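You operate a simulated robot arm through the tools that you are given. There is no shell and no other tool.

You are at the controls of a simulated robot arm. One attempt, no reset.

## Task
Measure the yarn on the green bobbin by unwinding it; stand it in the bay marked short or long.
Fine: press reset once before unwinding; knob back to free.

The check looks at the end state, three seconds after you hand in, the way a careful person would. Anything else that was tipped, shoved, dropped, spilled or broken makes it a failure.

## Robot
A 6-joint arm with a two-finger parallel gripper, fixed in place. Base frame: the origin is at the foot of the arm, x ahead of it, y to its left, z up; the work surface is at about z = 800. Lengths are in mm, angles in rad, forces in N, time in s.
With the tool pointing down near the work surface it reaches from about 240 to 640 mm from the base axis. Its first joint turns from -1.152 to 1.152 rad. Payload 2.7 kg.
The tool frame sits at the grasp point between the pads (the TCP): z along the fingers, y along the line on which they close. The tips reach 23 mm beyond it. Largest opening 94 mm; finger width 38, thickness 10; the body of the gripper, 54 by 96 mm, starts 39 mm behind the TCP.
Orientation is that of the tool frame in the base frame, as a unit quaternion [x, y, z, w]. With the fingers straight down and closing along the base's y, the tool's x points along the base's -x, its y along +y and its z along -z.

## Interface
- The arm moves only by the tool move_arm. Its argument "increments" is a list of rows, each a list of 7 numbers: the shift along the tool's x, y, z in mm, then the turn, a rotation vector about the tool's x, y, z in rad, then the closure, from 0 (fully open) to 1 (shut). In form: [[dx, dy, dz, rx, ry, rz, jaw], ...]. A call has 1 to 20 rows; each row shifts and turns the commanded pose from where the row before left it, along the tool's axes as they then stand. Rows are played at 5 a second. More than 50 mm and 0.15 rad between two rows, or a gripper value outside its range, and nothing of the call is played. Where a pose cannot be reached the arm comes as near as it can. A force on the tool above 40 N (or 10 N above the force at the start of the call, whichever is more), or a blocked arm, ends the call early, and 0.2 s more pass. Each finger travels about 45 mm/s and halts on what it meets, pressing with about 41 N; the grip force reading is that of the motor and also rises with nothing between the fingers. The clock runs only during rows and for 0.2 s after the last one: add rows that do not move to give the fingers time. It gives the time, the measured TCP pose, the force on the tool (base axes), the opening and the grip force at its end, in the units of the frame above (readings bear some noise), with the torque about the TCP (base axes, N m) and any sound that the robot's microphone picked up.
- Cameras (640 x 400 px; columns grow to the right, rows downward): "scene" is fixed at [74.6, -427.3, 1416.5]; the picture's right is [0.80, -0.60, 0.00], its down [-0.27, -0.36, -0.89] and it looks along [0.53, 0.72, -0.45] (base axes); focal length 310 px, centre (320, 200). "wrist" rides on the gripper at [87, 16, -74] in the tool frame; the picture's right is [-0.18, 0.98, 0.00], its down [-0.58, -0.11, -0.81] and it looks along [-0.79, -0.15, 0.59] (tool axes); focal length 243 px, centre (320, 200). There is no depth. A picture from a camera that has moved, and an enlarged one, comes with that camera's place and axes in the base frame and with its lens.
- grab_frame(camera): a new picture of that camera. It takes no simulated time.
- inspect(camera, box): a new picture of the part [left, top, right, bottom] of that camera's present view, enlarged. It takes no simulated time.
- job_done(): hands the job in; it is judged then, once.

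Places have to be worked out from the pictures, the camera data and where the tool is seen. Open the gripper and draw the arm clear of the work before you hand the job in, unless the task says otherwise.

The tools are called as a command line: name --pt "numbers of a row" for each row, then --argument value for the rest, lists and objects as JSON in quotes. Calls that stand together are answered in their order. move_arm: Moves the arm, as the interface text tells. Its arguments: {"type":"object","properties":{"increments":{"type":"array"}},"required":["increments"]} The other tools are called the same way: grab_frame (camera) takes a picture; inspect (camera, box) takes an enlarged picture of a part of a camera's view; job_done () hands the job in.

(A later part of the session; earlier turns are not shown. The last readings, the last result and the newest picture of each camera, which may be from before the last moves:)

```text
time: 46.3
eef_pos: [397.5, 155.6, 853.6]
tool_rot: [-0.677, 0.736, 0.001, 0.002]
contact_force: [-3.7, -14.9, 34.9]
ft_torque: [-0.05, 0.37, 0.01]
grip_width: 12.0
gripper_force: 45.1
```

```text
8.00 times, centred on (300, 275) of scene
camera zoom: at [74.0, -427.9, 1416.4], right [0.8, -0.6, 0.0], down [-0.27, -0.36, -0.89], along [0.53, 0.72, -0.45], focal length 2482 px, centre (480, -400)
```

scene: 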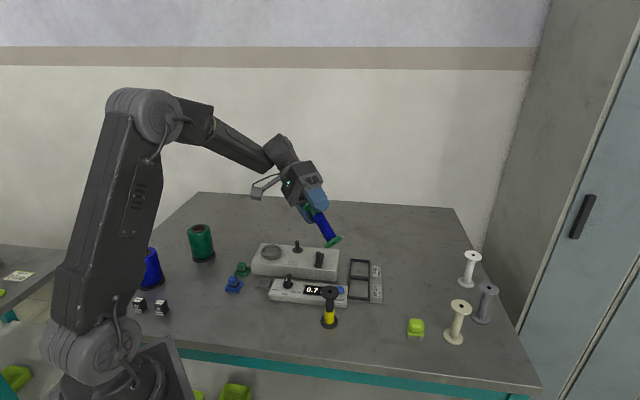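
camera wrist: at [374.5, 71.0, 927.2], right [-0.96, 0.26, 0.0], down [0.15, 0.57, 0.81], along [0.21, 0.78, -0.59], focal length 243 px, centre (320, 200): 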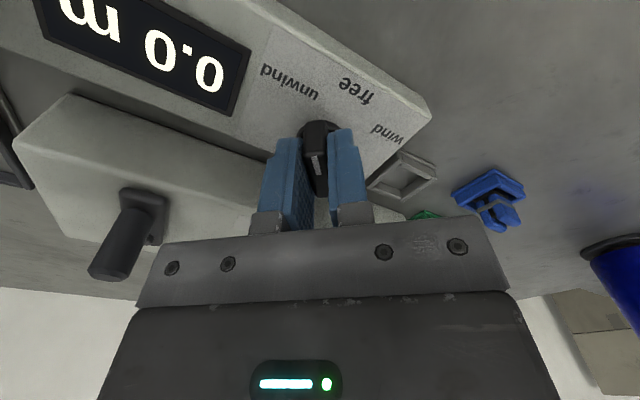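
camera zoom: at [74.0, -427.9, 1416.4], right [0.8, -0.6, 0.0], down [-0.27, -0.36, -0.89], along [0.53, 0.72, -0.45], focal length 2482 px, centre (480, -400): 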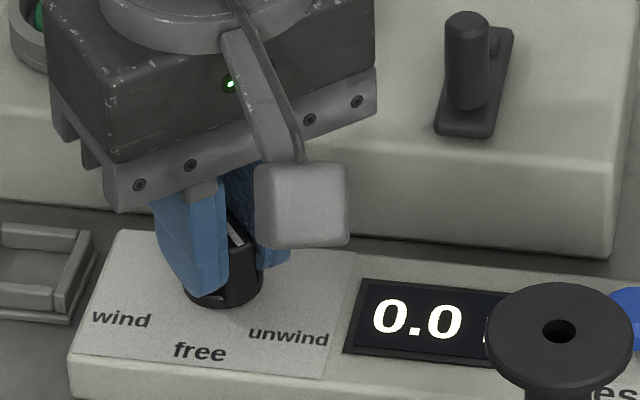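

Turned 40° so far. The z load flipped to +35 N, so I raise 1.5 mm and shift slightly, then turn a little further toward the unwind label.

move_arm --pt "0.6 0 -1.4 0 0 0 0.93" --pt "0 0 0 0 0 -0.06 0.93" --pt "0 0 0 0 0 -0.06 0.93"

grab_frame --camera "wrist"

```text
time: 47.1
eef_pos: [397.0, 156.7, 853.2]
tool_rot: [0.718, -0.696, -0.001, -0.003]
contact_force: [13.7, 0.0, 7.7]
ft_torque: [-0.79, 0.24, -1.7]
grip_width: 11.6
gripper_force: 44.8
```

```text
taken
camera wrist: at [384.5, 68.8, 927.0], right [-0.99, 0.15, 0.0], down [0.09, 0.58, 0.81], along [0.12, 0.8, -0.59], focal length 243 px, centre (320, 200)
```

wrist: 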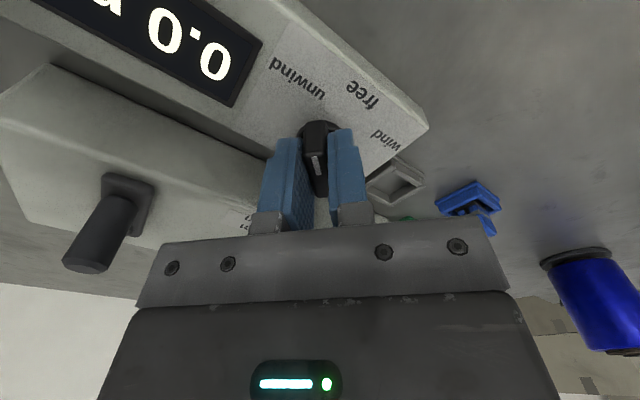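

The turn torque jumped to 1.7 N·m at about 46°: that's the stop at unwind. I back off 0.03 rad, open the fingers and rise clear.

move_arm --pt "0 0 0 0 0 0.03 0.93" --pt "0 0 0 0 0 0 0.8" --pt "0 0 0 0 0 0 0.5" --pt "0 0 0 0 0 0 0.3" --pt "0 0 -15 0 0 0 0.3" --pt "0 0 -40 0 0 0 0.3" --pt "0 0 -40 0 0 0 0.3" --pt "0 0 0 0 0 0 0.3"

inspect --camera "scene" --box '[240, 210, 380, 320]'

grab_frame --camera "wrist"

```text
time: 48.9
eef_pos: [397.2, 155.3, 947.8]
tool_rot: [0.709, -0.705, -0.001, 0.0]
contact_force: [0.3, 0.9, 0.7]
ft_torque: [0.05, 0.01, 0.03]
grip_width: 66.0
gripper_force: 0.1
```

```text
3.64 times, centred on (310, 265) of scene
camera zoom: at [74.6, -427.3, 1416.5], right [0.8, -0.6, 0.0], down [-0.27, -0.36, -0.89], along [0.53, 0.72, -0.45], focal length 1128 px, centre (356, -36)
```

zoom: 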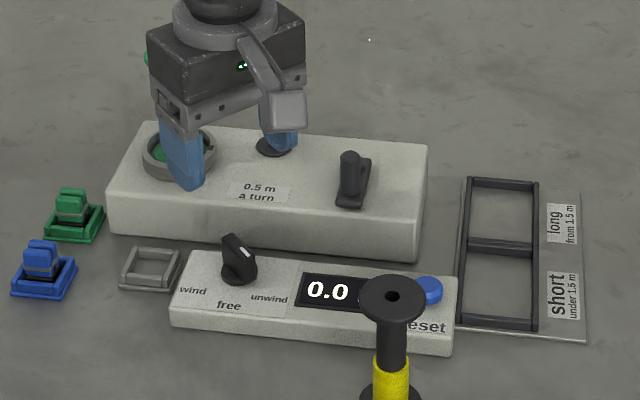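

```text
taken
camera wrist: at [382.4, 69.2, 1022.0], right [-0.98, 0.18, 0.0], down [0.1, 0.58, 0.81], along [0.14, 0.8, -0.59], focal length 243 px, centre (320, 200)
```

wrist: 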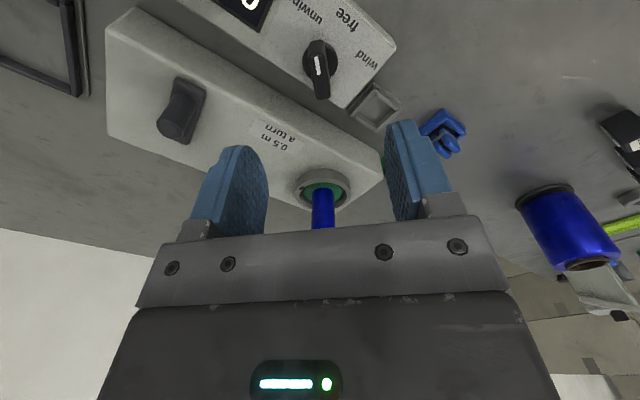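

I check the knob's new direction up close, and the bobbin in the cup.

inspect --camera "scene" --box '[278, 264, 318, 300]'

inspect --camera "scene" --box '[320, 240, 350, 275]'

```text
11.11 times, centred on (298, 282) of scene
camera zoom: at [74.6, -427.3, 1416.5], right [0.8, -0.6, 0.0], down [-0.27, -0.36, -0.89], along [0.53, 0.72, -0.45], focal length 3447 px, centre (564, -711)
```

zoom: 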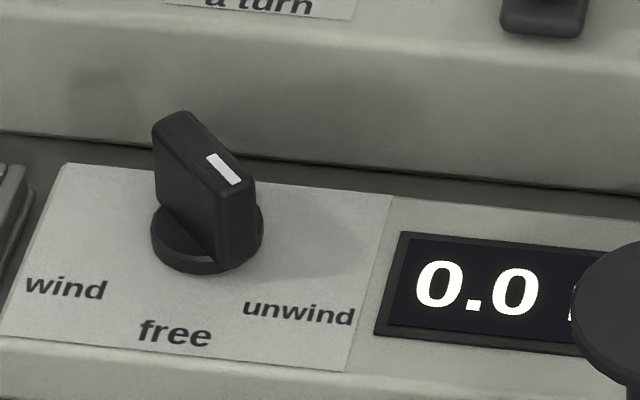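

```text
11.43 times, centred on (335, 258) of scene
camera zoom: at [74.6, -427.3, 1416.5], right [0.8, -0.6, 0.0], down [-0.27, -0.36, -0.89], along [0.53, 0.72, -0.45], focal length 3546 px, centre (149, -457)
```

zoom: 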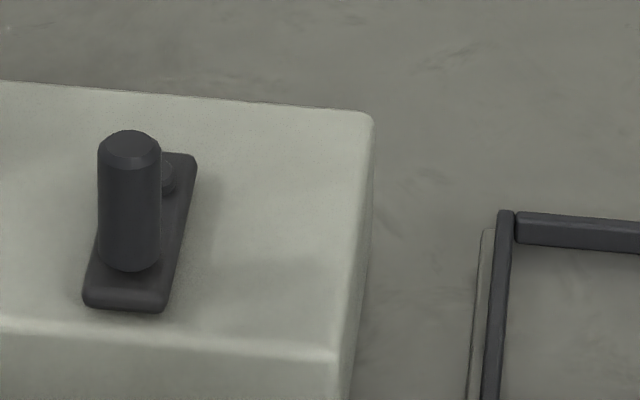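

The mark now points to unwind and the display shows 0.0. I turn the hand back square and move above the crank to measure the handle and pivot closely.

move_arm --pt "0 0 -17 0 0 0.131 0.3" --pt "0 0 0 0 0 0.131 0.3" --pt "0 0 0 0 0 0.131 0.3" --pt "0 0 0 0 0 0.131 0.3" --pt "0 0 0 0 0 0.131 0.3" --pt "0 0 0 0 0 0.131 0.3" --pt "0 0 0 0 0 0.131 0.3" --pt "0 0 0 0 0 0.131 0.3" --pt "0 0 0 0 0 0.131 0.3" --pt "0 0 0 0 0 0.131 0.3" --pt "0 0 0 0 0 0.131 0.3" --pt "0 0 0 0 0 0.131 0.3" --pt "-41 3 0 0 0 0 0.3" --pt "-41 3 0 0 0 0 0.3" --pt "-41 4 0 0 0 0 0.3" --pt "0 0 0 0 0 0 0.3" --pt "0 0 0 0 0 0 0.3"

grab_frame --camera "wrist"

inspect --camera "wrist" --box '[240, 20, 400, 160]'

inspect --camera "scene" --box '[240, 200, 380, 320]'

```text
time: 52.5
eef_pos: [522.0, 167.5, 965.6]
tool_rot: [-0.003, 1.0, 0.002, 0.0]
contact_force: [0.4, 0.5, -0.8]
ft_torque: [-0.01, 0.01, -0.02]
grip_width: 65.4
gripper_force: 0.1
```

```text
taken
camera wrist: at [434.5, 183.6, 1039.7], right [0.18, 0.98, 0.0], down [0.58, -0.11, 0.81], along [0.79, -0.14, -0.59], focal length 243 px, centre (320, 200)
```

wrist: 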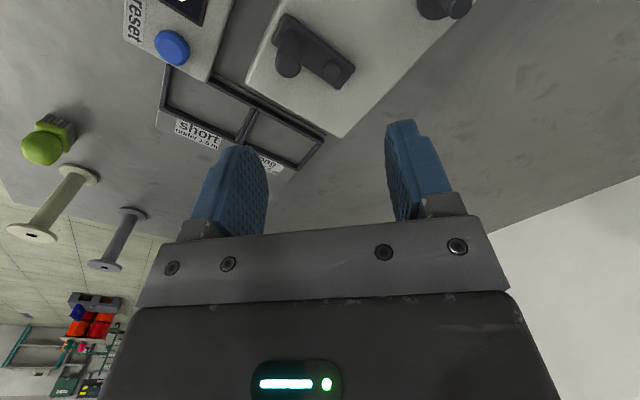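

```text
2.86 times, centred on (320, 90) of wrist
camera zoom: at [434.5, 183.6, 1039.7], right [0.18, 0.98, 0.0], down [0.58, -0.11, 0.81], along [0.79, -0.14, -0.59], focal length 693 px, centre (320, 514)
```

zoom: 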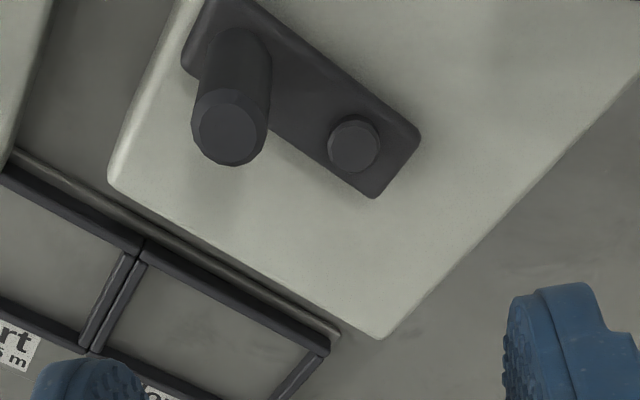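

```text
3.33 times, centred on (310, 260) of scene
camera zoom: at [74.6, -427.3, 1416.5], right [0.8, -0.6, 0.0], down [-0.27, -0.36, -0.89], along [0.53, 0.72, -0.45], focal length 1034 px, centre (353, 0)
```

zoom: 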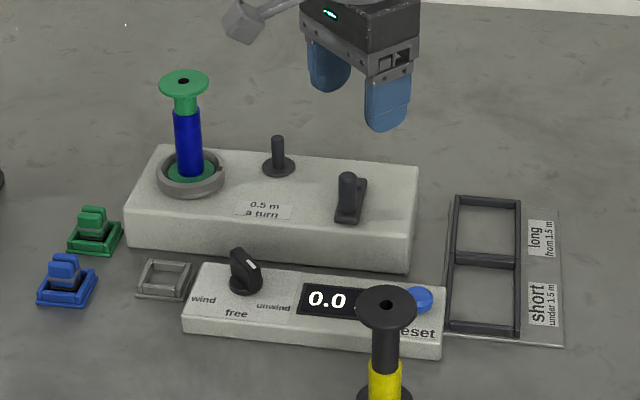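

Handle ≈ (502, 151, top 884), pivot ≈ (526.5, 176), crank radius ≈ 35 mm with the arm pointing to the front. I move over the handle at z ≈ 930 and verify centring.

move_arm --pt "20 -16.5 18 0 0 0 0.3" --pt "0 0 18 0 0 0 0.3" --pt "0 0 0 0 0 0 0.3" --pt "0 0 0 0 0 0 0.3"

grab_frame --camera "wrist"

inspect --camera "scene" --box '[290, 220, 350, 270]'

```text
time: 53.5
eef_pos: [500.6, 150.9, 929.3]
tool_rot: [-0.003, 1.0, 0.002, 0.0]
contact_force: [0.1, -0.8, -0.3]
ft_torque: [0.05, -0.01, -0.02]
grip_width: 66.2
gripper_force: 0.0
```

```text
taken
camera wrist: at [414.2, 166.0, 1004.6], right [0.18, 0.98, 0.0], down [0.58, -0.11, 0.81], along [0.79, -0.14, -0.59], focal length 243 px, centre (320, 200)
```

wrist: 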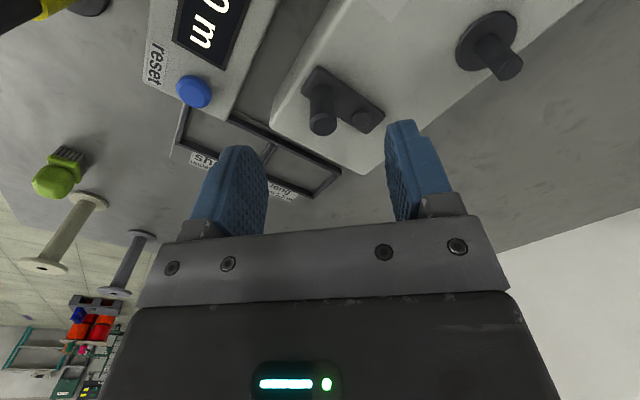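

```text
8.00 times, centred on (320, 245) of scene
camera zoom: at [74.6, -427.3, 1416.5], right [0.8, -0.6, 0.0], down [-0.27, -0.36, -0.89], along [0.53, 0.72, -0.45], focal length 2482 px, centre (320, -160)
```

zoom: 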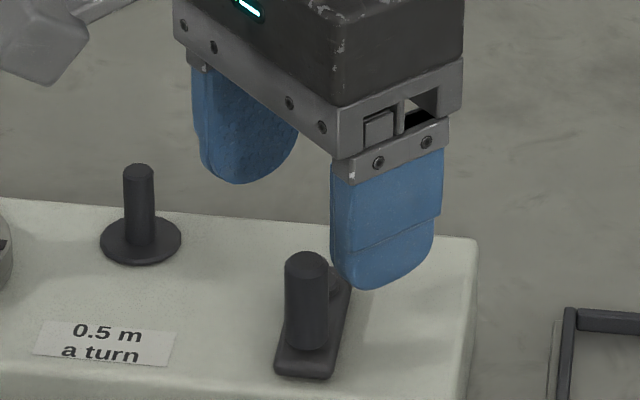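

The handle is within 2 mm of the TCP axis. I correct, descend to z ≈ 882 and close on the handle.

move_arm --pt "-1.3 0.8 20 0 0 0 0.3" --pt "0 0 20 0 0 0 0.3" --pt "0 0 7 0 0 0 0.3" --pt "0 0 0 0 0 0 0.3"

grab_frame --camera "wrist"

inspect --camera "scene" --box '[290, 220, 350, 270]'

```text
time: 54.5
eef_pos: [501.6, 150.7, 882.1]
tool_rot: [-0.003, 1.0, 0.002, 0.001]
contact_force: [-0.8, -0.8, 0.1]
ft_torque: [-0.01, -0.04, 0.01]
grip_width: 65.6
gripper_force: 0.0
```

```text
taken
camera wrist: at [415.0, 166.0, 956.2], right [0.18, 0.98, 0.0], down [0.58, -0.11, 0.81], along [0.79, -0.14, -0.59], focal length 243 px, centre (320, 200)
```

wrist: 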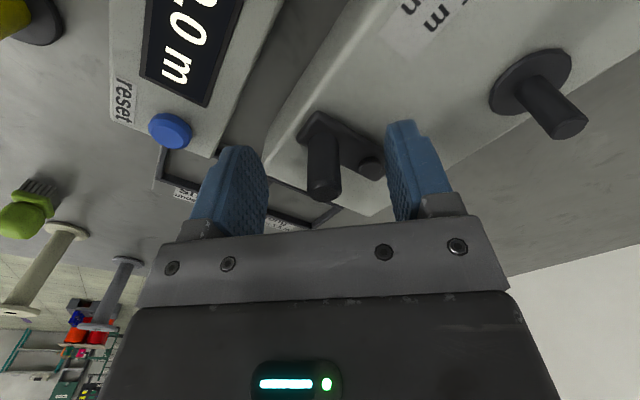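

```text
8.00 times, centred on (320, 245) of scene
camera zoom: at [74.6, -427.3, 1416.5], right [0.8, -0.6, 0.0], down [-0.27, -0.36, -0.89], along [0.53, 0.72, -0.45], focal length 2482 px, centre (320, -160)
```

zoom: 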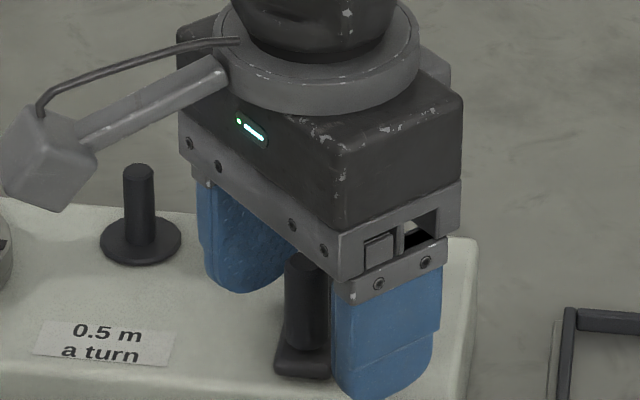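

The handle stands between the pads. I close on it.

move_arm --pt "0 0 0 0 0 0 0.5" --pt "0 0 0 0 0 0 0.7" --pt "0 0 0 0 0 0 0.8" --pt "0 0 0 0 0 0 0.87" --pt "0 0 0 0 0 0 0.87" --pt "0 0 0 0 0 0 0.87"

inspect --camera "scene" --box '[240, 200, 380, 320]'

inspect --camera "wrist" --box '[260, 90, 400, 230]'

```text
time: 55.9
eef_pos: [502.1, 150.4, 881.4]
tool_rot: [-0.003, 1.0, 0.002, 0.0]
contact_force: [2.4, 3.7, -1.1]
ft_torque: [-0.69, 0.09, -0.01]
grip_width: 15.0
gripper_force: 45.0
```

```text
3.33 times, centred on (310, 260) of scene
camera zoom: at [74.7, -427.2, 1416.6], right [0.8, -0.6, 0.0], down [-0.27, -0.36, -0.89], along [0.53, 0.72, -0.45], focal length 1034 px, centre (353, 0)
```

zoom: 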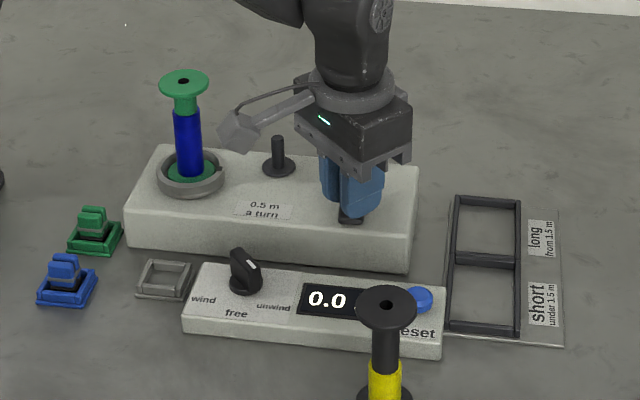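

```text
2.86 times, centred on (330, 160) of wrist
camera zoom: at [415.2, 166.2, 956.5], right [0.18, 0.98, 0.0], down [0.58, -0.11, 0.81], along [0.79, -0.14, -0.59], focal length 693 px, centre (291, 314)
```

zoom: 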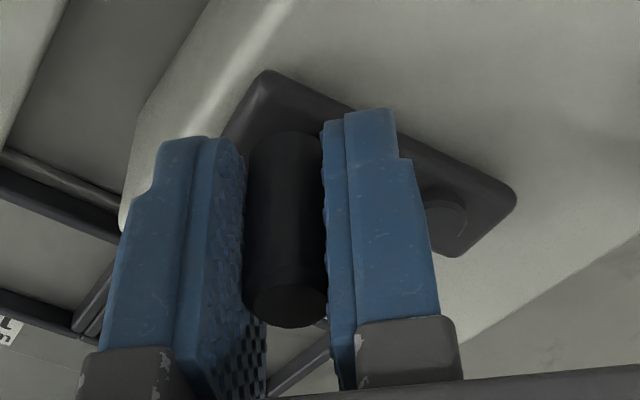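

The handle is gripped (15 mm) with low residual force. I test turning clockwise (seen from above) by 30° along a 35 mm circle and watch forces, the cup mark and the display.

move_arm --pt "3.92 4.67 0 0 0 0 0.87" --pt "3.05 5.29 0 0 0 0 0.87" --pt "2.09 5.73 0 0 0 0 0.87"

inspect --camera "scene" --box '[240, 200, 380, 320]'

inspect --camera "wrist" --box '[260, 90, 400, 230]'

```text
time: 56.7
eef_pos: [491.3, 166.6, 882.6]
tool_rot: [-0.003, 1.0, 0.001, -0.001]
contact_force: [-5.4, -2.3, -2.3]
ft_torque: [-0.07, -0.43, 0.0]
grip_width: 15.2
gripper_force: 44.7
```

```text
3.33 times, centred on (310, 260) of scene
camera zoom: at [74.4, -427.4, 1416.5], right [0.8, -0.6, 0.0], down [-0.27, -0.36, -0.89], along [0.53, 0.72, -0.45], focal length 1034 px, centre (353, 0)
```

zoom: 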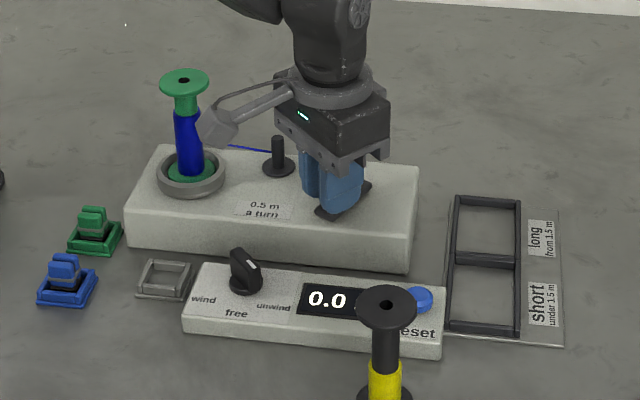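

```text
2.86 times, centred on (330, 160) of wrist
camera zoom: at [405.0, 181.9, 956.8], right [0.18, 0.98, 0.0], down [0.58, -0.11, 0.8], along [0.79, -0.14, -0.59], focal length 693 px, centre (291, 314)
```

zoom: 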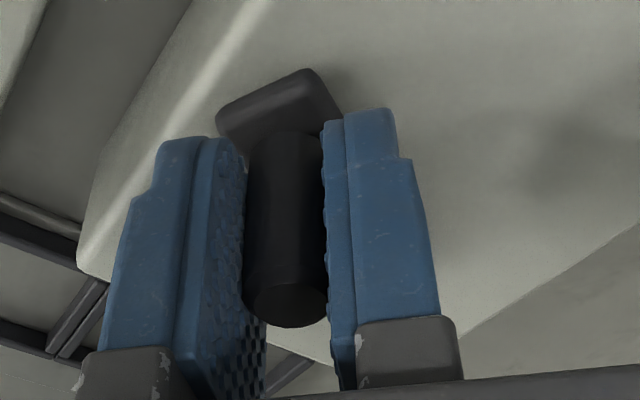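

It turns easily (about 6 N), and a blue yarn strand now runs from the bobbin past the post. I zoom in to see the cup mark, the yarn and the clearance between the wrist camera and the bobbin.

inspect --camera "scene" --box '[255, 210, 325, 262]'

grab_frame --camera "wrist"

```text
7.69 times, centred on (290, 236) of scene
camera zoom: at [74.4, -427.4, 1416.5], right [0.8, -0.6, 0.0], down [-0.27, -0.36, -0.89], along [0.53, 0.72, -0.45], focal length 2387 px, centre (551, -77)
```

zoom: 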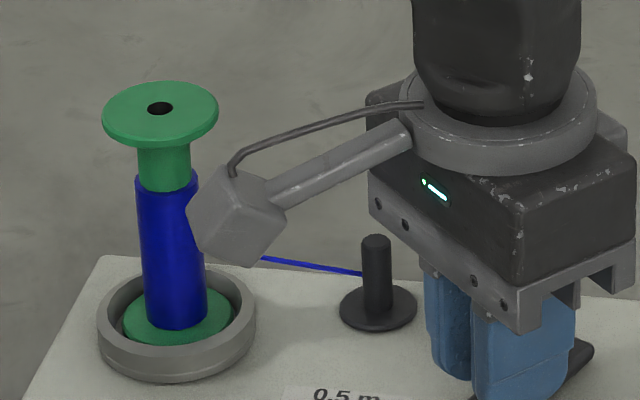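

```text
taken
camera wrist: at [405.0, 181.9, 956.8], right [0.18, 0.98, 0.0], down [0.58, -0.11, 0.8], along [0.79, -0.14, -0.59], focal length 243 px, centre (320, 200)
```

wrist: 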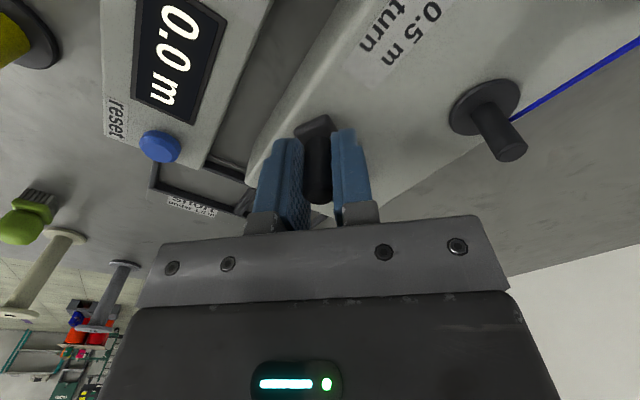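

The yarn runs to the post, so unwind is engaged. The wrist camera is near the bobbin, so before going round I loosen slightly, yaw the hand 45° about the handle so the camera stays on the near side, and re-grip.

move_arm --pt "0 0 0 0 0 0 0.79" --pt "0 0 0 0 0 -0.131 0.79" --pt "0 0 0 0 0 -0.131 0.79" --pt "0 0 0 0 0 -0.131 0.79" --pt "0 0 0 0 0 -0.131 0.79" --pt "0 0 0 0 0 -0.131 0.79" --pt "0 0 0 0 0 -0.131 0.79" --pt "0 0 0 0 0 0 0.79" --pt "0 0 0 0 0 0 0.87" --pt "0 0 0 0 0 0 0.87"

grab_frame --camera "wrist"

inspect --camera "scene" --box '[240, 200, 380, 320]'

```text
time: 58.9
eef_pos: [492.9, 165.7, 883.0]
tool_rot: [-0.386, 0.923, 0.002, 0.001]
contact_force: [-4.5, -0.3, 0.5]
ft_torque: [-0.5, -0.38, -0.04]
grip_width: 15.2
gripper_force: 45.0
```

```text
taken
camera wrist: at [420.4, 115.4, 956.9], right [-0.57, 0.82, 0.0], down [0.49, 0.34, 0.81], along [0.66, 0.46, -0.59], focal length 243 px, centre (320, 200)
```

wrist: 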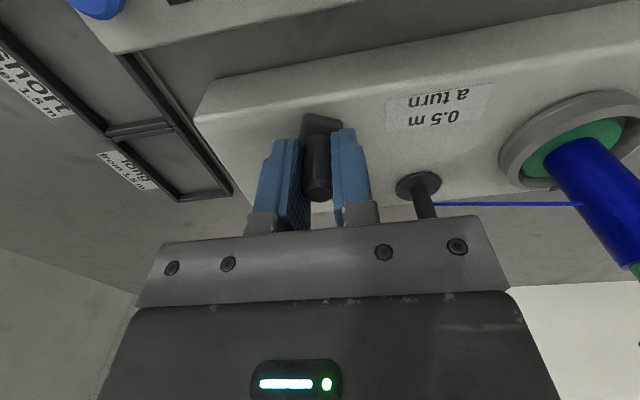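

```text
3.33 times, centred on (310, 260) of scene
camera zoom: at [74.5, -427.3, 1416.6], right [0.8, -0.6, 0.0], down [-0.27, -0.36, -0.89], along [0.53, 0.72, -0.45], focal length 1034 px, centre (353, 0)
```

zoom: 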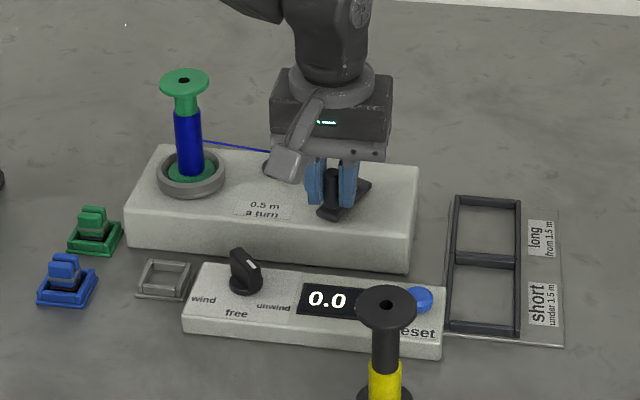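

The camera is now on the near side, well away from bobbin and post. I turn the crank another 90° clockwise in 10° steps and check the forces and display.

move_arm --pt "-3.5 5.0 0 0 0 0 0.87" --pt "-4.31 4.31 0 0 0 0 0.87" --pt "-5.0 3.5 0 0 0 0 0.87" --pt "-5.53 2.58 0 0 0 0 0.87" --pt "-5.89 1.58 0 0 0 0 0.87" --pt "-6.08 0.53 0 0 0 0 0.87"

inspect --camera "scene" --box '[240, 200, 380, 320]'

```text
time: 60.3
eef_pos: [501.7, 203.0, 883.6]
tool_rot: [-0.386, 0.922, 0.002, 0.001]
contact_force: [-15.0, 14.0, 2.6]
ft_torque: [-0.69, 0.01, -0.04]
grip_width: 14.9
gripper_force: 44.8
```

```text
3.33 times, centred on (310, 260) of scene
camera zoom: at [74.2, -426.9, 1416.7], right [0.8, -0.6, 0.0], down [-0.27, -0.36, -0.89], along [0.53, 0.72, -0.45], focal length 1034 px, centre (353, 0)
```

zoom: 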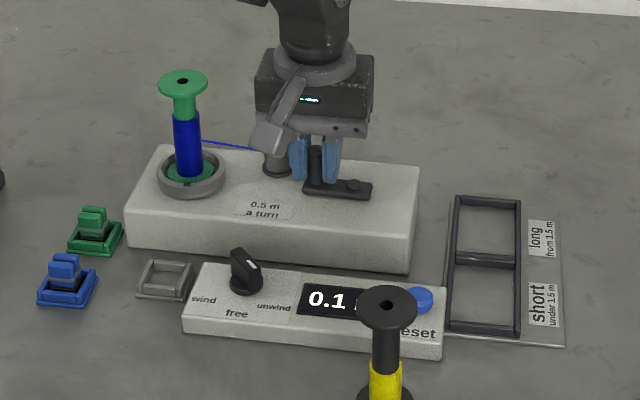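

The display reads 0.1 after 90°, so clockwise counts up correctly. A 20 N outward pull shows the true circle is slightly larger (pivot ≈ (526.8, 176.6), R ≈ 36.3). I continue to the far side on the corrected circle.

move_arm --pt "-7.29 1.81 0 0 0 0 0.87" --pt "-6.12 -1.64 0 0 0 0 0.87" --pt "-5.73 -2.67 0 0 0 0 0.87" --pt "-5.18 -3.63 0 0 0 0 0.87" --pt "-4.48 -4.48 0 0 0 0 0.87" --pt "-3.63 -5.18 0 0 0 0 0.87"

inspect --camera "scene" --box '[240, 200, 380, 320]'

```text
time: 61.7
eef_pos: [535.4, 209.2, 882.9]
tool_rot: [-0.385, 0.923, 0.0, -0.001]
contact_force: [-4.5, -14.3, 4.5]
ft_torque: [0.25, -0.63, -0.02]
grip_width: 14.7
gripper_force: 44.6
```

```text
3.33 times, centred on (310, 260) of scene
camera zoom: at [74.3, -427.7, 1416.4], right [0.8, -0.6, 0.0], down [-0.27, -0.36, -0.89], along [0.53, 0.72, -0.45], focal length 1034 px, centre (353, 0)
```

zoom: 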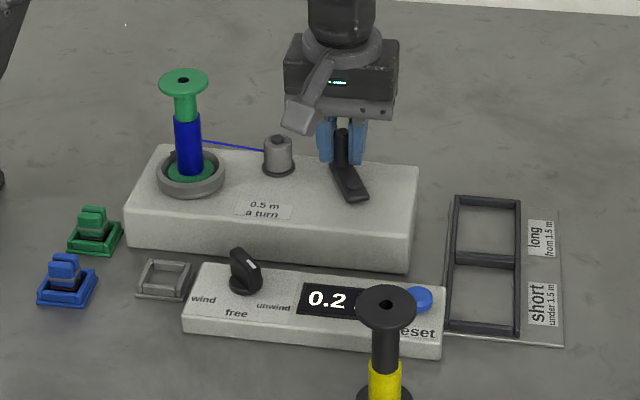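

Display 0.2 with moderate force (15 N). Something grey appeared at the post, so I zoom in there before going on.

inspect --camera "scene" --box '[262, 220, 332, 262]'

grab_frame --camera "wrist"

```text
9.14 times, centred on (297, 241) of scene
camera zoom: at [74.3, -427.7, 1416.4], right [0.8, -0.6, 0.0], down [-0.27, -0.36, -0.89], along [0.53, 0.72, -0.45], focal length 2837 px, centre (530, -175)
```

zoom: 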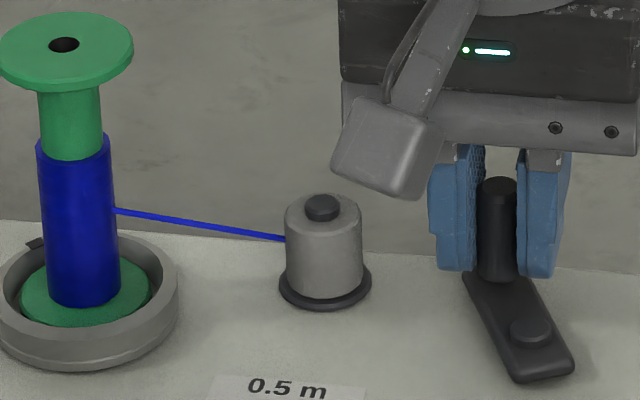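

```text
taken
camera wrist: at [463.4, 160.2, 957.1], right [-0.57, 0.82, 0.0], down [0.49, 0.34, 0.81], along [0.66, 0.46, -0.59], focal length 243 px, centre (320, 200)
```

wrist: 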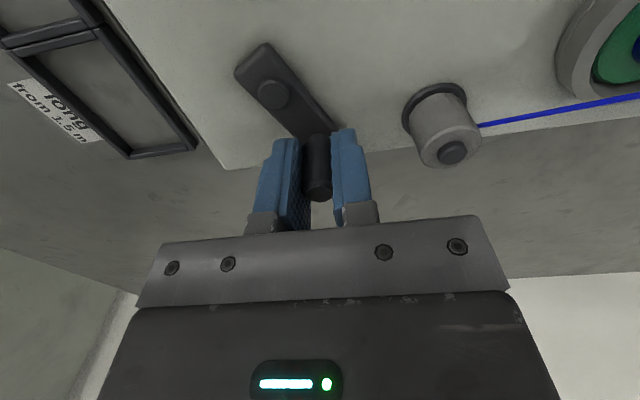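

The grey drum is just the take-up shown on the post, so all is well. Refitting all points: pivot ≈ (524, 176.8), R ≈ 34.3. I continue with those values through the next 60° and check again.

move_arm --pt "0.17 -7.17 0 0 0 0 0.87" --pt "-1.04 -5.89 0 0 0 0 0.87" --pt "0 -5.98 0 0 0 0 0.87" --pt "1.04 -5.89 0 0 0 0 0.87" --pt "2.04 -5.62 0 0 0 0 0.87" --pt "2.99 -5.17 0 0 0 0 0.87"

inspect --camera "scene" --box '[240, 200, 380, 320]'

```text
time: 63.1
eef_pos: [558.5, 182.2, 883.3]
tool_rot: [-0.385, 0.923, 0.001, 0.002]
contact_force: [6.0, 1.3, 4.6]
ft_torque: [0.85, -0.93, 0.04]
grip_width: 14.9
gripper_force: 45.1
```

```text
3.33 times, centred on (310, 260) of scene
camera zoom: at [74.6, -427.3, 1416.5], right [0.8, -0.6, 0.0], down [-0.27, -0.36, -0.89], along [0.53, 0.72, -0.45], focal length 1034 px, centre (353, 0)
```

zoom: 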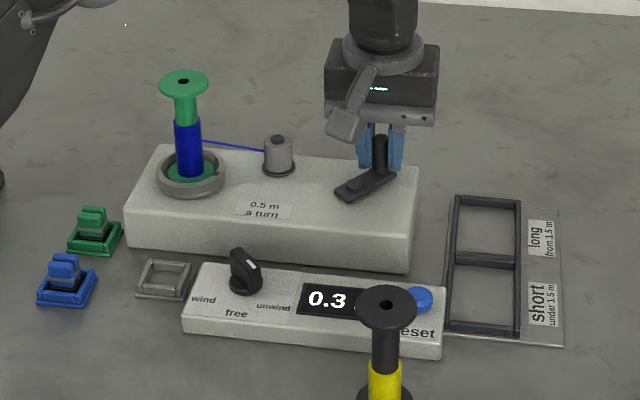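

Only 6 N now, display 0.3. I continue 120° in one go with the same circle.

move_arm --pt "3.57 -4.86 0 0 0 0 0.87" --pt "4.58 -3.85 0 0 0 0 0.87" --pt "5.17 -2.99 0 0 0 0 0.87" --pt "5.62 -2.04 0 0 0 0 0.87" --pt "5.89 -1.04 0 0 0 0 0.87" --pt "5.98 0 0 0 0 0 0.87" --pt "5.89 1.04 0 0 0 0 0.87" --pt "5.62 2.04 0 0 0 0 0.87" --pt "5.17 2.99 0 0 0 0 0.87" --pt "4.58 3.85 0 0 0 0 0.87" --pt "3.85 4.58 0 0 0 0 0.87" --pt "2.99 5.17 0 0 0 0 0.87"

inspect --camera "scene" --box '[240, 200, 380, 320]'

```text
time: 65.7
eef_pos: [513.4, 145.6, 882.9]
tool_rot: [-0.387, 0.922, 0.001, 0.003]
contact_force: [9.1, 25.9, 6.4]
ft_torque: [-0.36, 0.43, 0.01]
grip_width: 15.1
gripper_force: 45.2
```

```text
3.33 times, centred on (310, 260) of scene
camera zoom: at [74.7, -426.7, 1416.7], right [0.8, -0.6, 0.0], down [-0.27, -0.36, -0.89], along [0.53, 0.72, -0.45], focal length 1034 px, centre (353, 0)
```

zoom: 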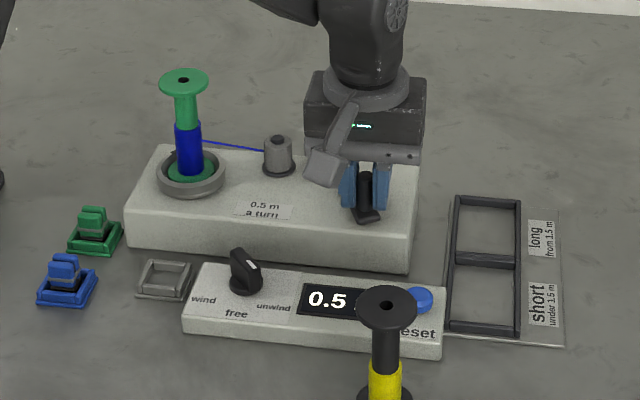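

Display 0.5 after one turn, but the inward force rose to 27 N, so the handle has shifted a little in the grip. I ease the commanded point inward 2.5 mm and read the force again.

move_arm --pt "-2.27 1.06 0 0 0 0 0.87" --pt "0 0 0 0 0 0 0.87"

inspect --camera "wrist" --box '[250, 60, 410, 230]'

```text
time: 66.3
eef_pos: [512.6, 146.2, 882.7]
tool_rot: [-0.386, 0.923, 0.002, 0.001]
contact_force: [4.1, 9.3, 6.1]
ft_torque: [0.89, -1.1, -0.02]
grip_width: 15.0
gripper_force: 44.6
```

```text
2.35 times, centred on (330, 145) of wrist
camera zoom: at [440.9, 95.5, 956.6], right [-0.57, 0.82, 0.0], down [0.49, 0.34, 0.81], along [0.66, 0.46, -0.59], focal length 571 px, centre (296, 329)
```

zoom: 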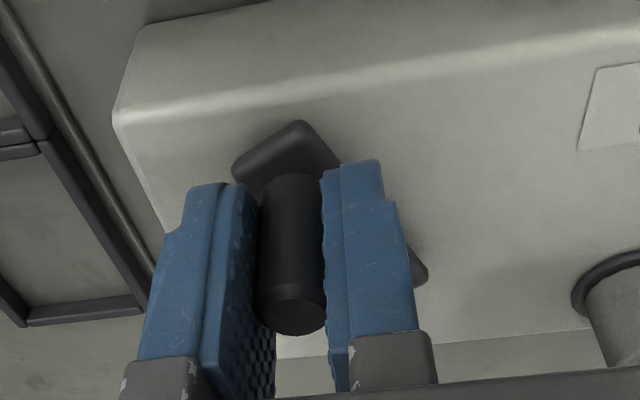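

Force fell to 10 N (≈7 N/mm stiffness), so the correction is right. I continue on a circle of R 34.6 about (525.2, 178.5) for another 80° and check.

move_arm --pt "2.92 5.11 0 0 0 0 0.87" --pt "1.05 5.94 0 0 0 0 0.87" --pt "0 6.04 0 0 0 0 0.87" --pt "-1.05 5.94 0 0 0 0 0.87" --pt "-2.06 5.66 0 0 0 0 0.87" --pt "-3.02 5.23 0 0 0 0 0.87" --pt "-3.87 4.62 0 0 0 0 0.87" --pt "-4.62 3.87 0 0 0 0 0.87"

inspect --camera "scene" --box '[240, 200, 380, 320]'

```text
time: 68.1
eef_pos: [490.1, 183.4, 882.2]
tool_rot: [-0.386, 0.922, 0.001, 0.002]
contact_force: [14.1, -3.1, 16.0]
ft_torque: [-0.85, 0.72, 0.04]
grip_width: 14.9
gripper_force: 45.4
```

```text
3.33 times, centred on (310, 260) of scene
camera zoom: at [74.7, -427.5, 1416.5], right [0.8, -0.6, 0.0], down [-0.27, -0.36, -0.89], along [0.53, 0.72, -0.45], focal length 1034 px, centre (353, 0)
```

zoom: 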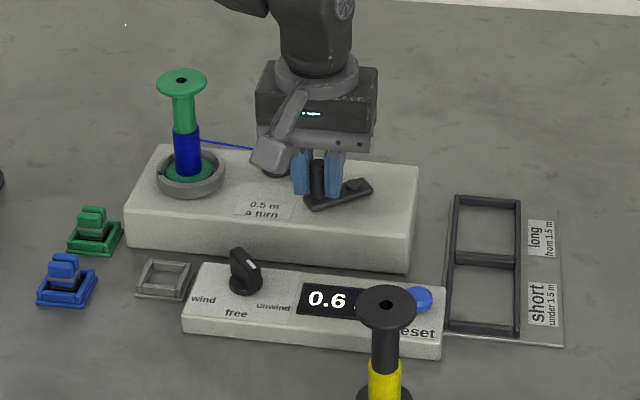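

Display 0.6. I correct 2 mm inward and 1.5 mm up for the loads, go on another 80°, and look at the bobbin in the cup.

move_arm --pt "-6.23 1.41 -1.5 0 0 0 0.87" --pt "-5.57 2.03 0 0 0 0 0.87" --pt "-5.84 1.03 0 0 0 0 0.87" --pt "-5.92 0 0 0 0 0 0.87" --pt "-5.84 -1.03 0 0 0 0 0.87" --pt "-5.57 -2.03 0 0 0 0 0.87" --pt "-5.13 -2.96 0 0 0 0 0.87" --pt "-4.54 -3.81 0 0 0 0 0.87"

inspect --camera "scene" --box '[240, 200, 380, 320]'

inspect --camera "scene" --box '[250, 212, 310, 262]'

```text
time: 69.9
eef_pos: [525.8, 211.6, 882.4]
tool_rot: [-0.386, 0.922, 0.001, -0.001]
contact_force: [-0.3, 0.2, -12.6]
ft_torque: [0.04, -0.49, 0.01]
grip_width: 14.9
gripper_force: 45.1
```

```text
3.33 times, centred on (310, 260) of scene
camera zoom: at [74.7, -427.2, 1416.6], right [0.8, -0.6, 0.0], down [-0.27, -0.36, -0.89], along [0.53, 0.72, -0.45], focal length 1034 px, centre (353, 0)
```

zoom: 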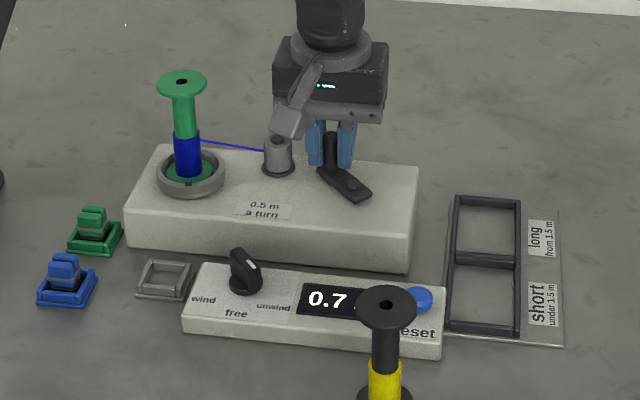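

```text
8.00 times, centred on (280, 237) of scene
camera zoom: at [74.7, -427.2, 1416.6], right [0.8, -0.6, 0.0], down [-0.27, -0.36, -0.89], along [0.53, 0.72, -0.45], focal length 2482 px, centre (640, -96)
```

zoom: 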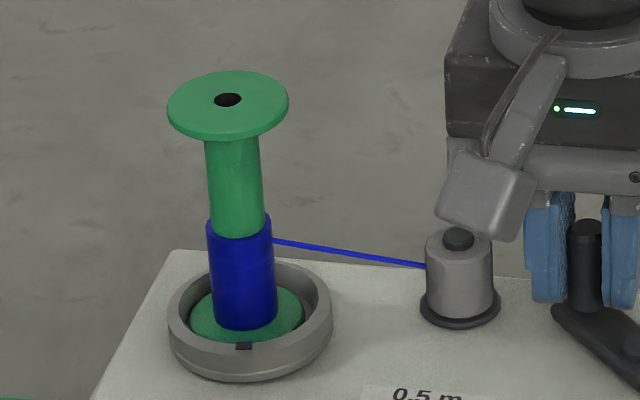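

Side force is nearly zero; display 0.7 and about half the yarn is gone. I trim z by 0.7 mm and continue 80°.

move_arm --pt "-3.81 -4.54 0.7 0 0 0 0.87" --pt "-2.96 -5.13 0 0 0 0 0.87" --pt "-2.03 -5.57 0 0 0 0 0.87" --pt "-1.03 -5.84 0 0 0 0 0.87" --pt "0 -5.92 0 0 0 0 0.87" --pt "1.03 -5.84 0 0 0 0 0.87" --pt "2.03 -5.57 0 0 0 0 0.87" --pt "2.96 -5.13 0 0 0 0 0.87"

inspect --camera "scene" --box '[240, 200, 380, 320]'

```text
time: 71.7
eef_pos: [557.8, 184.6, 881.7]
tool_rot: [-0.385, 0.923, 0.003, -0.002]
contact_force: [-21.2, -3.5, -6.0]
ft_torque: [-0.56, -0.17, -0.03]
grip_width: 14.7
gripper_force: 45.5
```

```text
3.33 times, centred on (310, 260) of scene
camera zoom: at [74.1, -427.3, 1416.6], right [0.8, -0.6, 0.0], down [-0.27, -0.36, -0.89], along [0.53, 0.72, -0.45], focal length 1034 px, centre (353, 0)
```

zoom: 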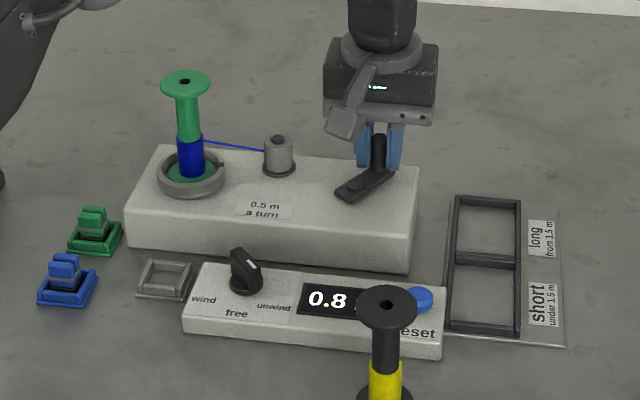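

Display 0.8. Refit from the zero-force points gives centre (525, 179.6) and R 32.8 for the tool path. I continue 80° with that.

move_arm --pt "4.81 -1.69 0.2 0 0 0 0.87" --pt "4.38 -3.68 0 0 0 0 0.87" --pt "4.95 -2.86 0 0 0 0 0.87" --pt "5.37 -1.95 0 0 0 0 0.87" --pt "5.63 -1.0 0 0 0 0 0.87" --pt "5.72 0 0 0 0 0 0.87" --pt "5.63 1.0 0 0 0 0 0.87" --pt "5.37 1.95 0 0 0 0 0.87"

inspect --camera "scene" --box '[240, 200, 380, 320]'

```text
time: 73.5
eef_pos: [535.7, 145.1, 883.0]
tool_rot: [-0.385, 0.923, 0.0, -0.001]
contact_force: [8.9, -24.7, -14.9]
ft_torque: [0.17, -0.81, 0.03]
grip_width: 14.9
gripper_force: 45.0
```

```text
3.33 times, centred on (310, 260) of scene
camera zoom: at [75.0, -427.9, 1416.3], right [0.8, -0.6, 0.0], down [-0.27, -0.36, -0.89], along [0.53, 0.72, -0.45], focal length 1034 px, centre (353, 0)
```

zoom: 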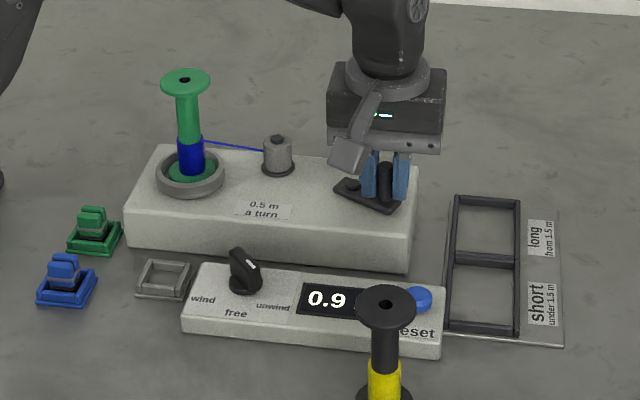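

Display 0.9; the force of 30 N is outward here. A fit in tool axes gives centre and radii that explain all readings; I use that path (X radius 32.6, Y radius 34.9) for the next 90°.

move_arm --pt "4.7 -0.39 0.5 0 0 0 0.87" --pt "4.35 3.91 0 0 0 0 0.87" --pt "3.65 4.66 0 0 0 0 0.87" --pt "2.85 5.27 0 0 0 0 0.87" --pt "1.94 5.72 0 0 0 0 0.87" --pt "0.99 5.99 0 0 0 0 0.87" --pt "0 6.08 0 0 0 0 0.87" --pt "-0.99 5.99 0 0 0 0 0.87" --pt "-1.94 5.72 0 0 0 0 0.87"

inspect --camera "scene" --box '[240, 200, 380, 320]'

```text
time: 75.5
eef_pos: [492.4, 168.0, 882.0]
tool_rot: [-0.387, 0.922, 0.001, 0.0]
contact_force: [-16.5, -4.7, 6.5]
ft_torque: [-1.16, 0.71, -0.05]
grip_width: 15.0
gripper_force: 45.1
```

```text
3.33 times, centred on (310, 260) of scene
camera zoom: at [74.1, -427.4, 1416.5], right [0.8, -0.6, 0.0], down [-0.27, -0.36, -0.89], along [0.53, 0.72, -0.45], focal length 1034 px, centre (353, 0)
```

zoom: 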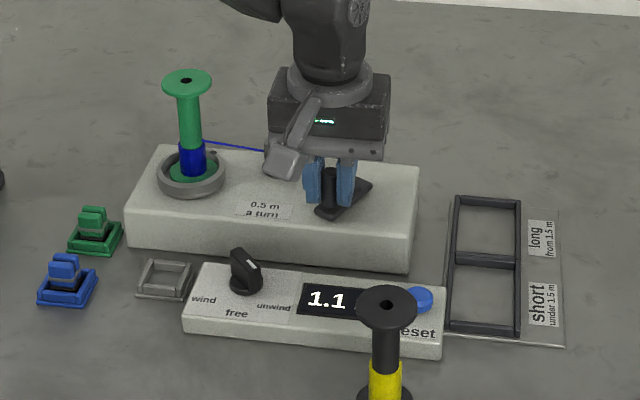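

Display 1.1 with force 17 N. I continue 90° on the slightly enlarged path.

move_arm --pt "-1.86 5.27 0 0 0 0 0.87" --pt "-3.79 4.66 0 0 0 0 0.87" --pt "-4.51 3.91 0 0 0 0 0.87" --pt "-5.11 3.04 0 0 0 0 0.87" --pt "-5.53 2.08 0 0 0 0 0.87" --pt "-5.8 1.06 0 0 0 0 0.87" --pt "-5.9 0 0 0 0 0 0.87" --pt "-5.8 -1.06 0 0 0 0 0.87" --pt "-5.53 -2.08 0 0 0 0 0.87"

inspect --camera "scene" --box '[240, 200, 380, 320]'

inspect --camera "scene" --box '[250, 212, 310, 262]'

```text
time: 77.5
eef_pos: [513.6, 211.1, 883.4]
tool_rot: [-0.385, 0.923, 0.002, 0.001]
contact_force: [1.3, -6.1, -7.2]
ft_torque: [0.72, -1.03, 0.04]
grip_width: 15.1
gripper_force: 45.5
```

```text
3.33 times, centred on (310, 260) of scene
camera zoom: at [74.7, -427.4, 1416.5], right [0.8, -0.6, 0.0], down [-0.27, -0.36, -0.89], along [0.53, 0.72, -0.45], focal length 1034 px, centre (353, 0)
```

zoom: 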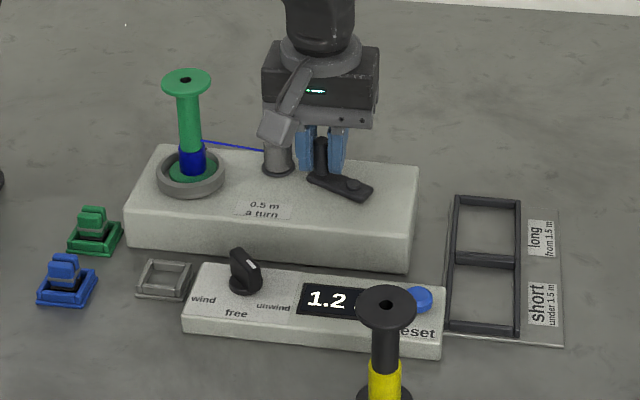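

```text
8.00 times, centred on (280, 237) of scene
camera zoom: at [74.7, -427.4, 1416.5], right [0.8, -0.6, 0.0], down [-0.27, -0.36, -0.89], along [0.53, 0.72, -0.45], focal length 2482 px, centre (640, -96)
```

zoom: 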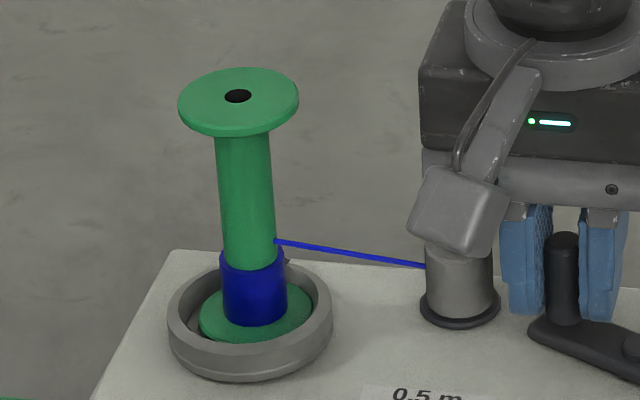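

Display 1.2, yarn still on the bobbin, force only 6 N. I continue 120°.

move_arm --pt "-5.11 -3.04 0.3 0 0 0 0.87" --pt "-4.51 -3.91 0 0 0 0 0.87" --pt "-3.79 -4.66 0 0 0 0 0.87" --pt "-2.94 -5.27 0 0 0 0 0.87" --pt "-2.02 -5.72 0 0 0 0 0.87" --pt "-1.02 -5.99 0 0 0 0 0.87" --pt "0 -6.08 0 0 0 0 0.87" --pt "1.02 -5.99 0 0 0 0 0.87" --pt "2.02 -5.72 0 0 0 0 0.87" --pt "2.94 -5.27 0 0 0 0 0.87"

inspect --camera "scene" --box '[240, 200, 380, 320]'

```text
time: 79.7
eef_pos: [558.0, 183.2, 883.2]
tool_rot: [-0.387, 0.922, 0.003, 0.0]
contact_force: [-19.9, -2.9, 14.2]
ft_torque: [-0.47, 0.12, 0.02]
grip_width: 14.9
gripper_force: 45.1
```

```text
3.33 times, centred on (310, 260) of scene
camera zoom: at [73.8, -427.5, 1416.5], right [0.8, -0.6, 0.0], down [-0.27, -0.36, -0.89], along [0.53, 0.72, -0.45], focal length 1034 px, centre (353, 0)
```

zoom: 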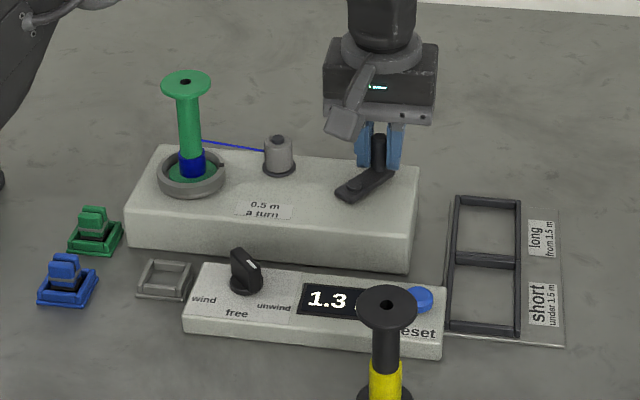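

Display 1.3. I trim inward for the 20 N load and continue 90°.

move_arm --pt "5.19 -3.68 -0.5 0 0 0 0.87" --pt "4.51 -3.86 0 0 0 0 0.87" --pt "5.11 -3.01 0 0 0 0 0.87" --pt "5.53 -2.05 0 0 0 0 0.87" --pt "5.8 -1.05 0 0 0 0 0.87" --pt "5.9 0 0 0 0 0 0.87" --pt "5.8 1.05 0 0 0 0 0.87" --pt "5.53 2.05 0 0 0 0 0.87" --pt "5.11 3.01 0 0 0 0 0.87"

inspect --camera "scene" --box '[240, 200, 380, 320]'

```text
time: 81.7
eef_pos: [528.7, 144.4, 881.8]
tool_rot: [-0.386, 0.923, 0.002, 0.0]
contact_force: [-0.2, 4.1, 3.1]
ft_torque: [-0.41, 0.28, -0.01]
grip_width: 14.8
gripper_force: 45.2
```

```text
3.33 times, centred on (310, 260) of scene
camera zoom: at [74.5, -427.2, 1416.6], right [0.8, -0.6, 0.0], down [-0.27, -0.36, -0.89], along [0.53, 0.72, -0.45], focal length 1034 px, centre (353, 0)
```

zoom: 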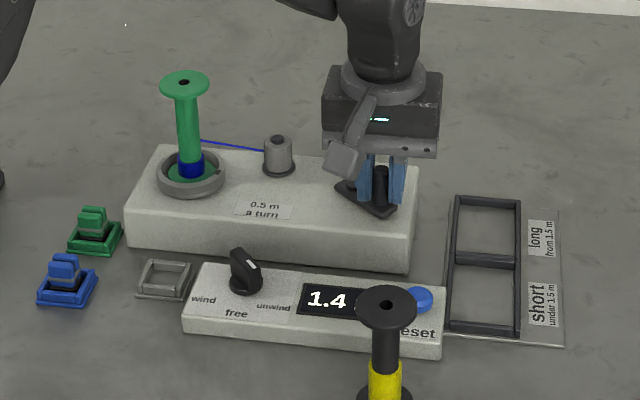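

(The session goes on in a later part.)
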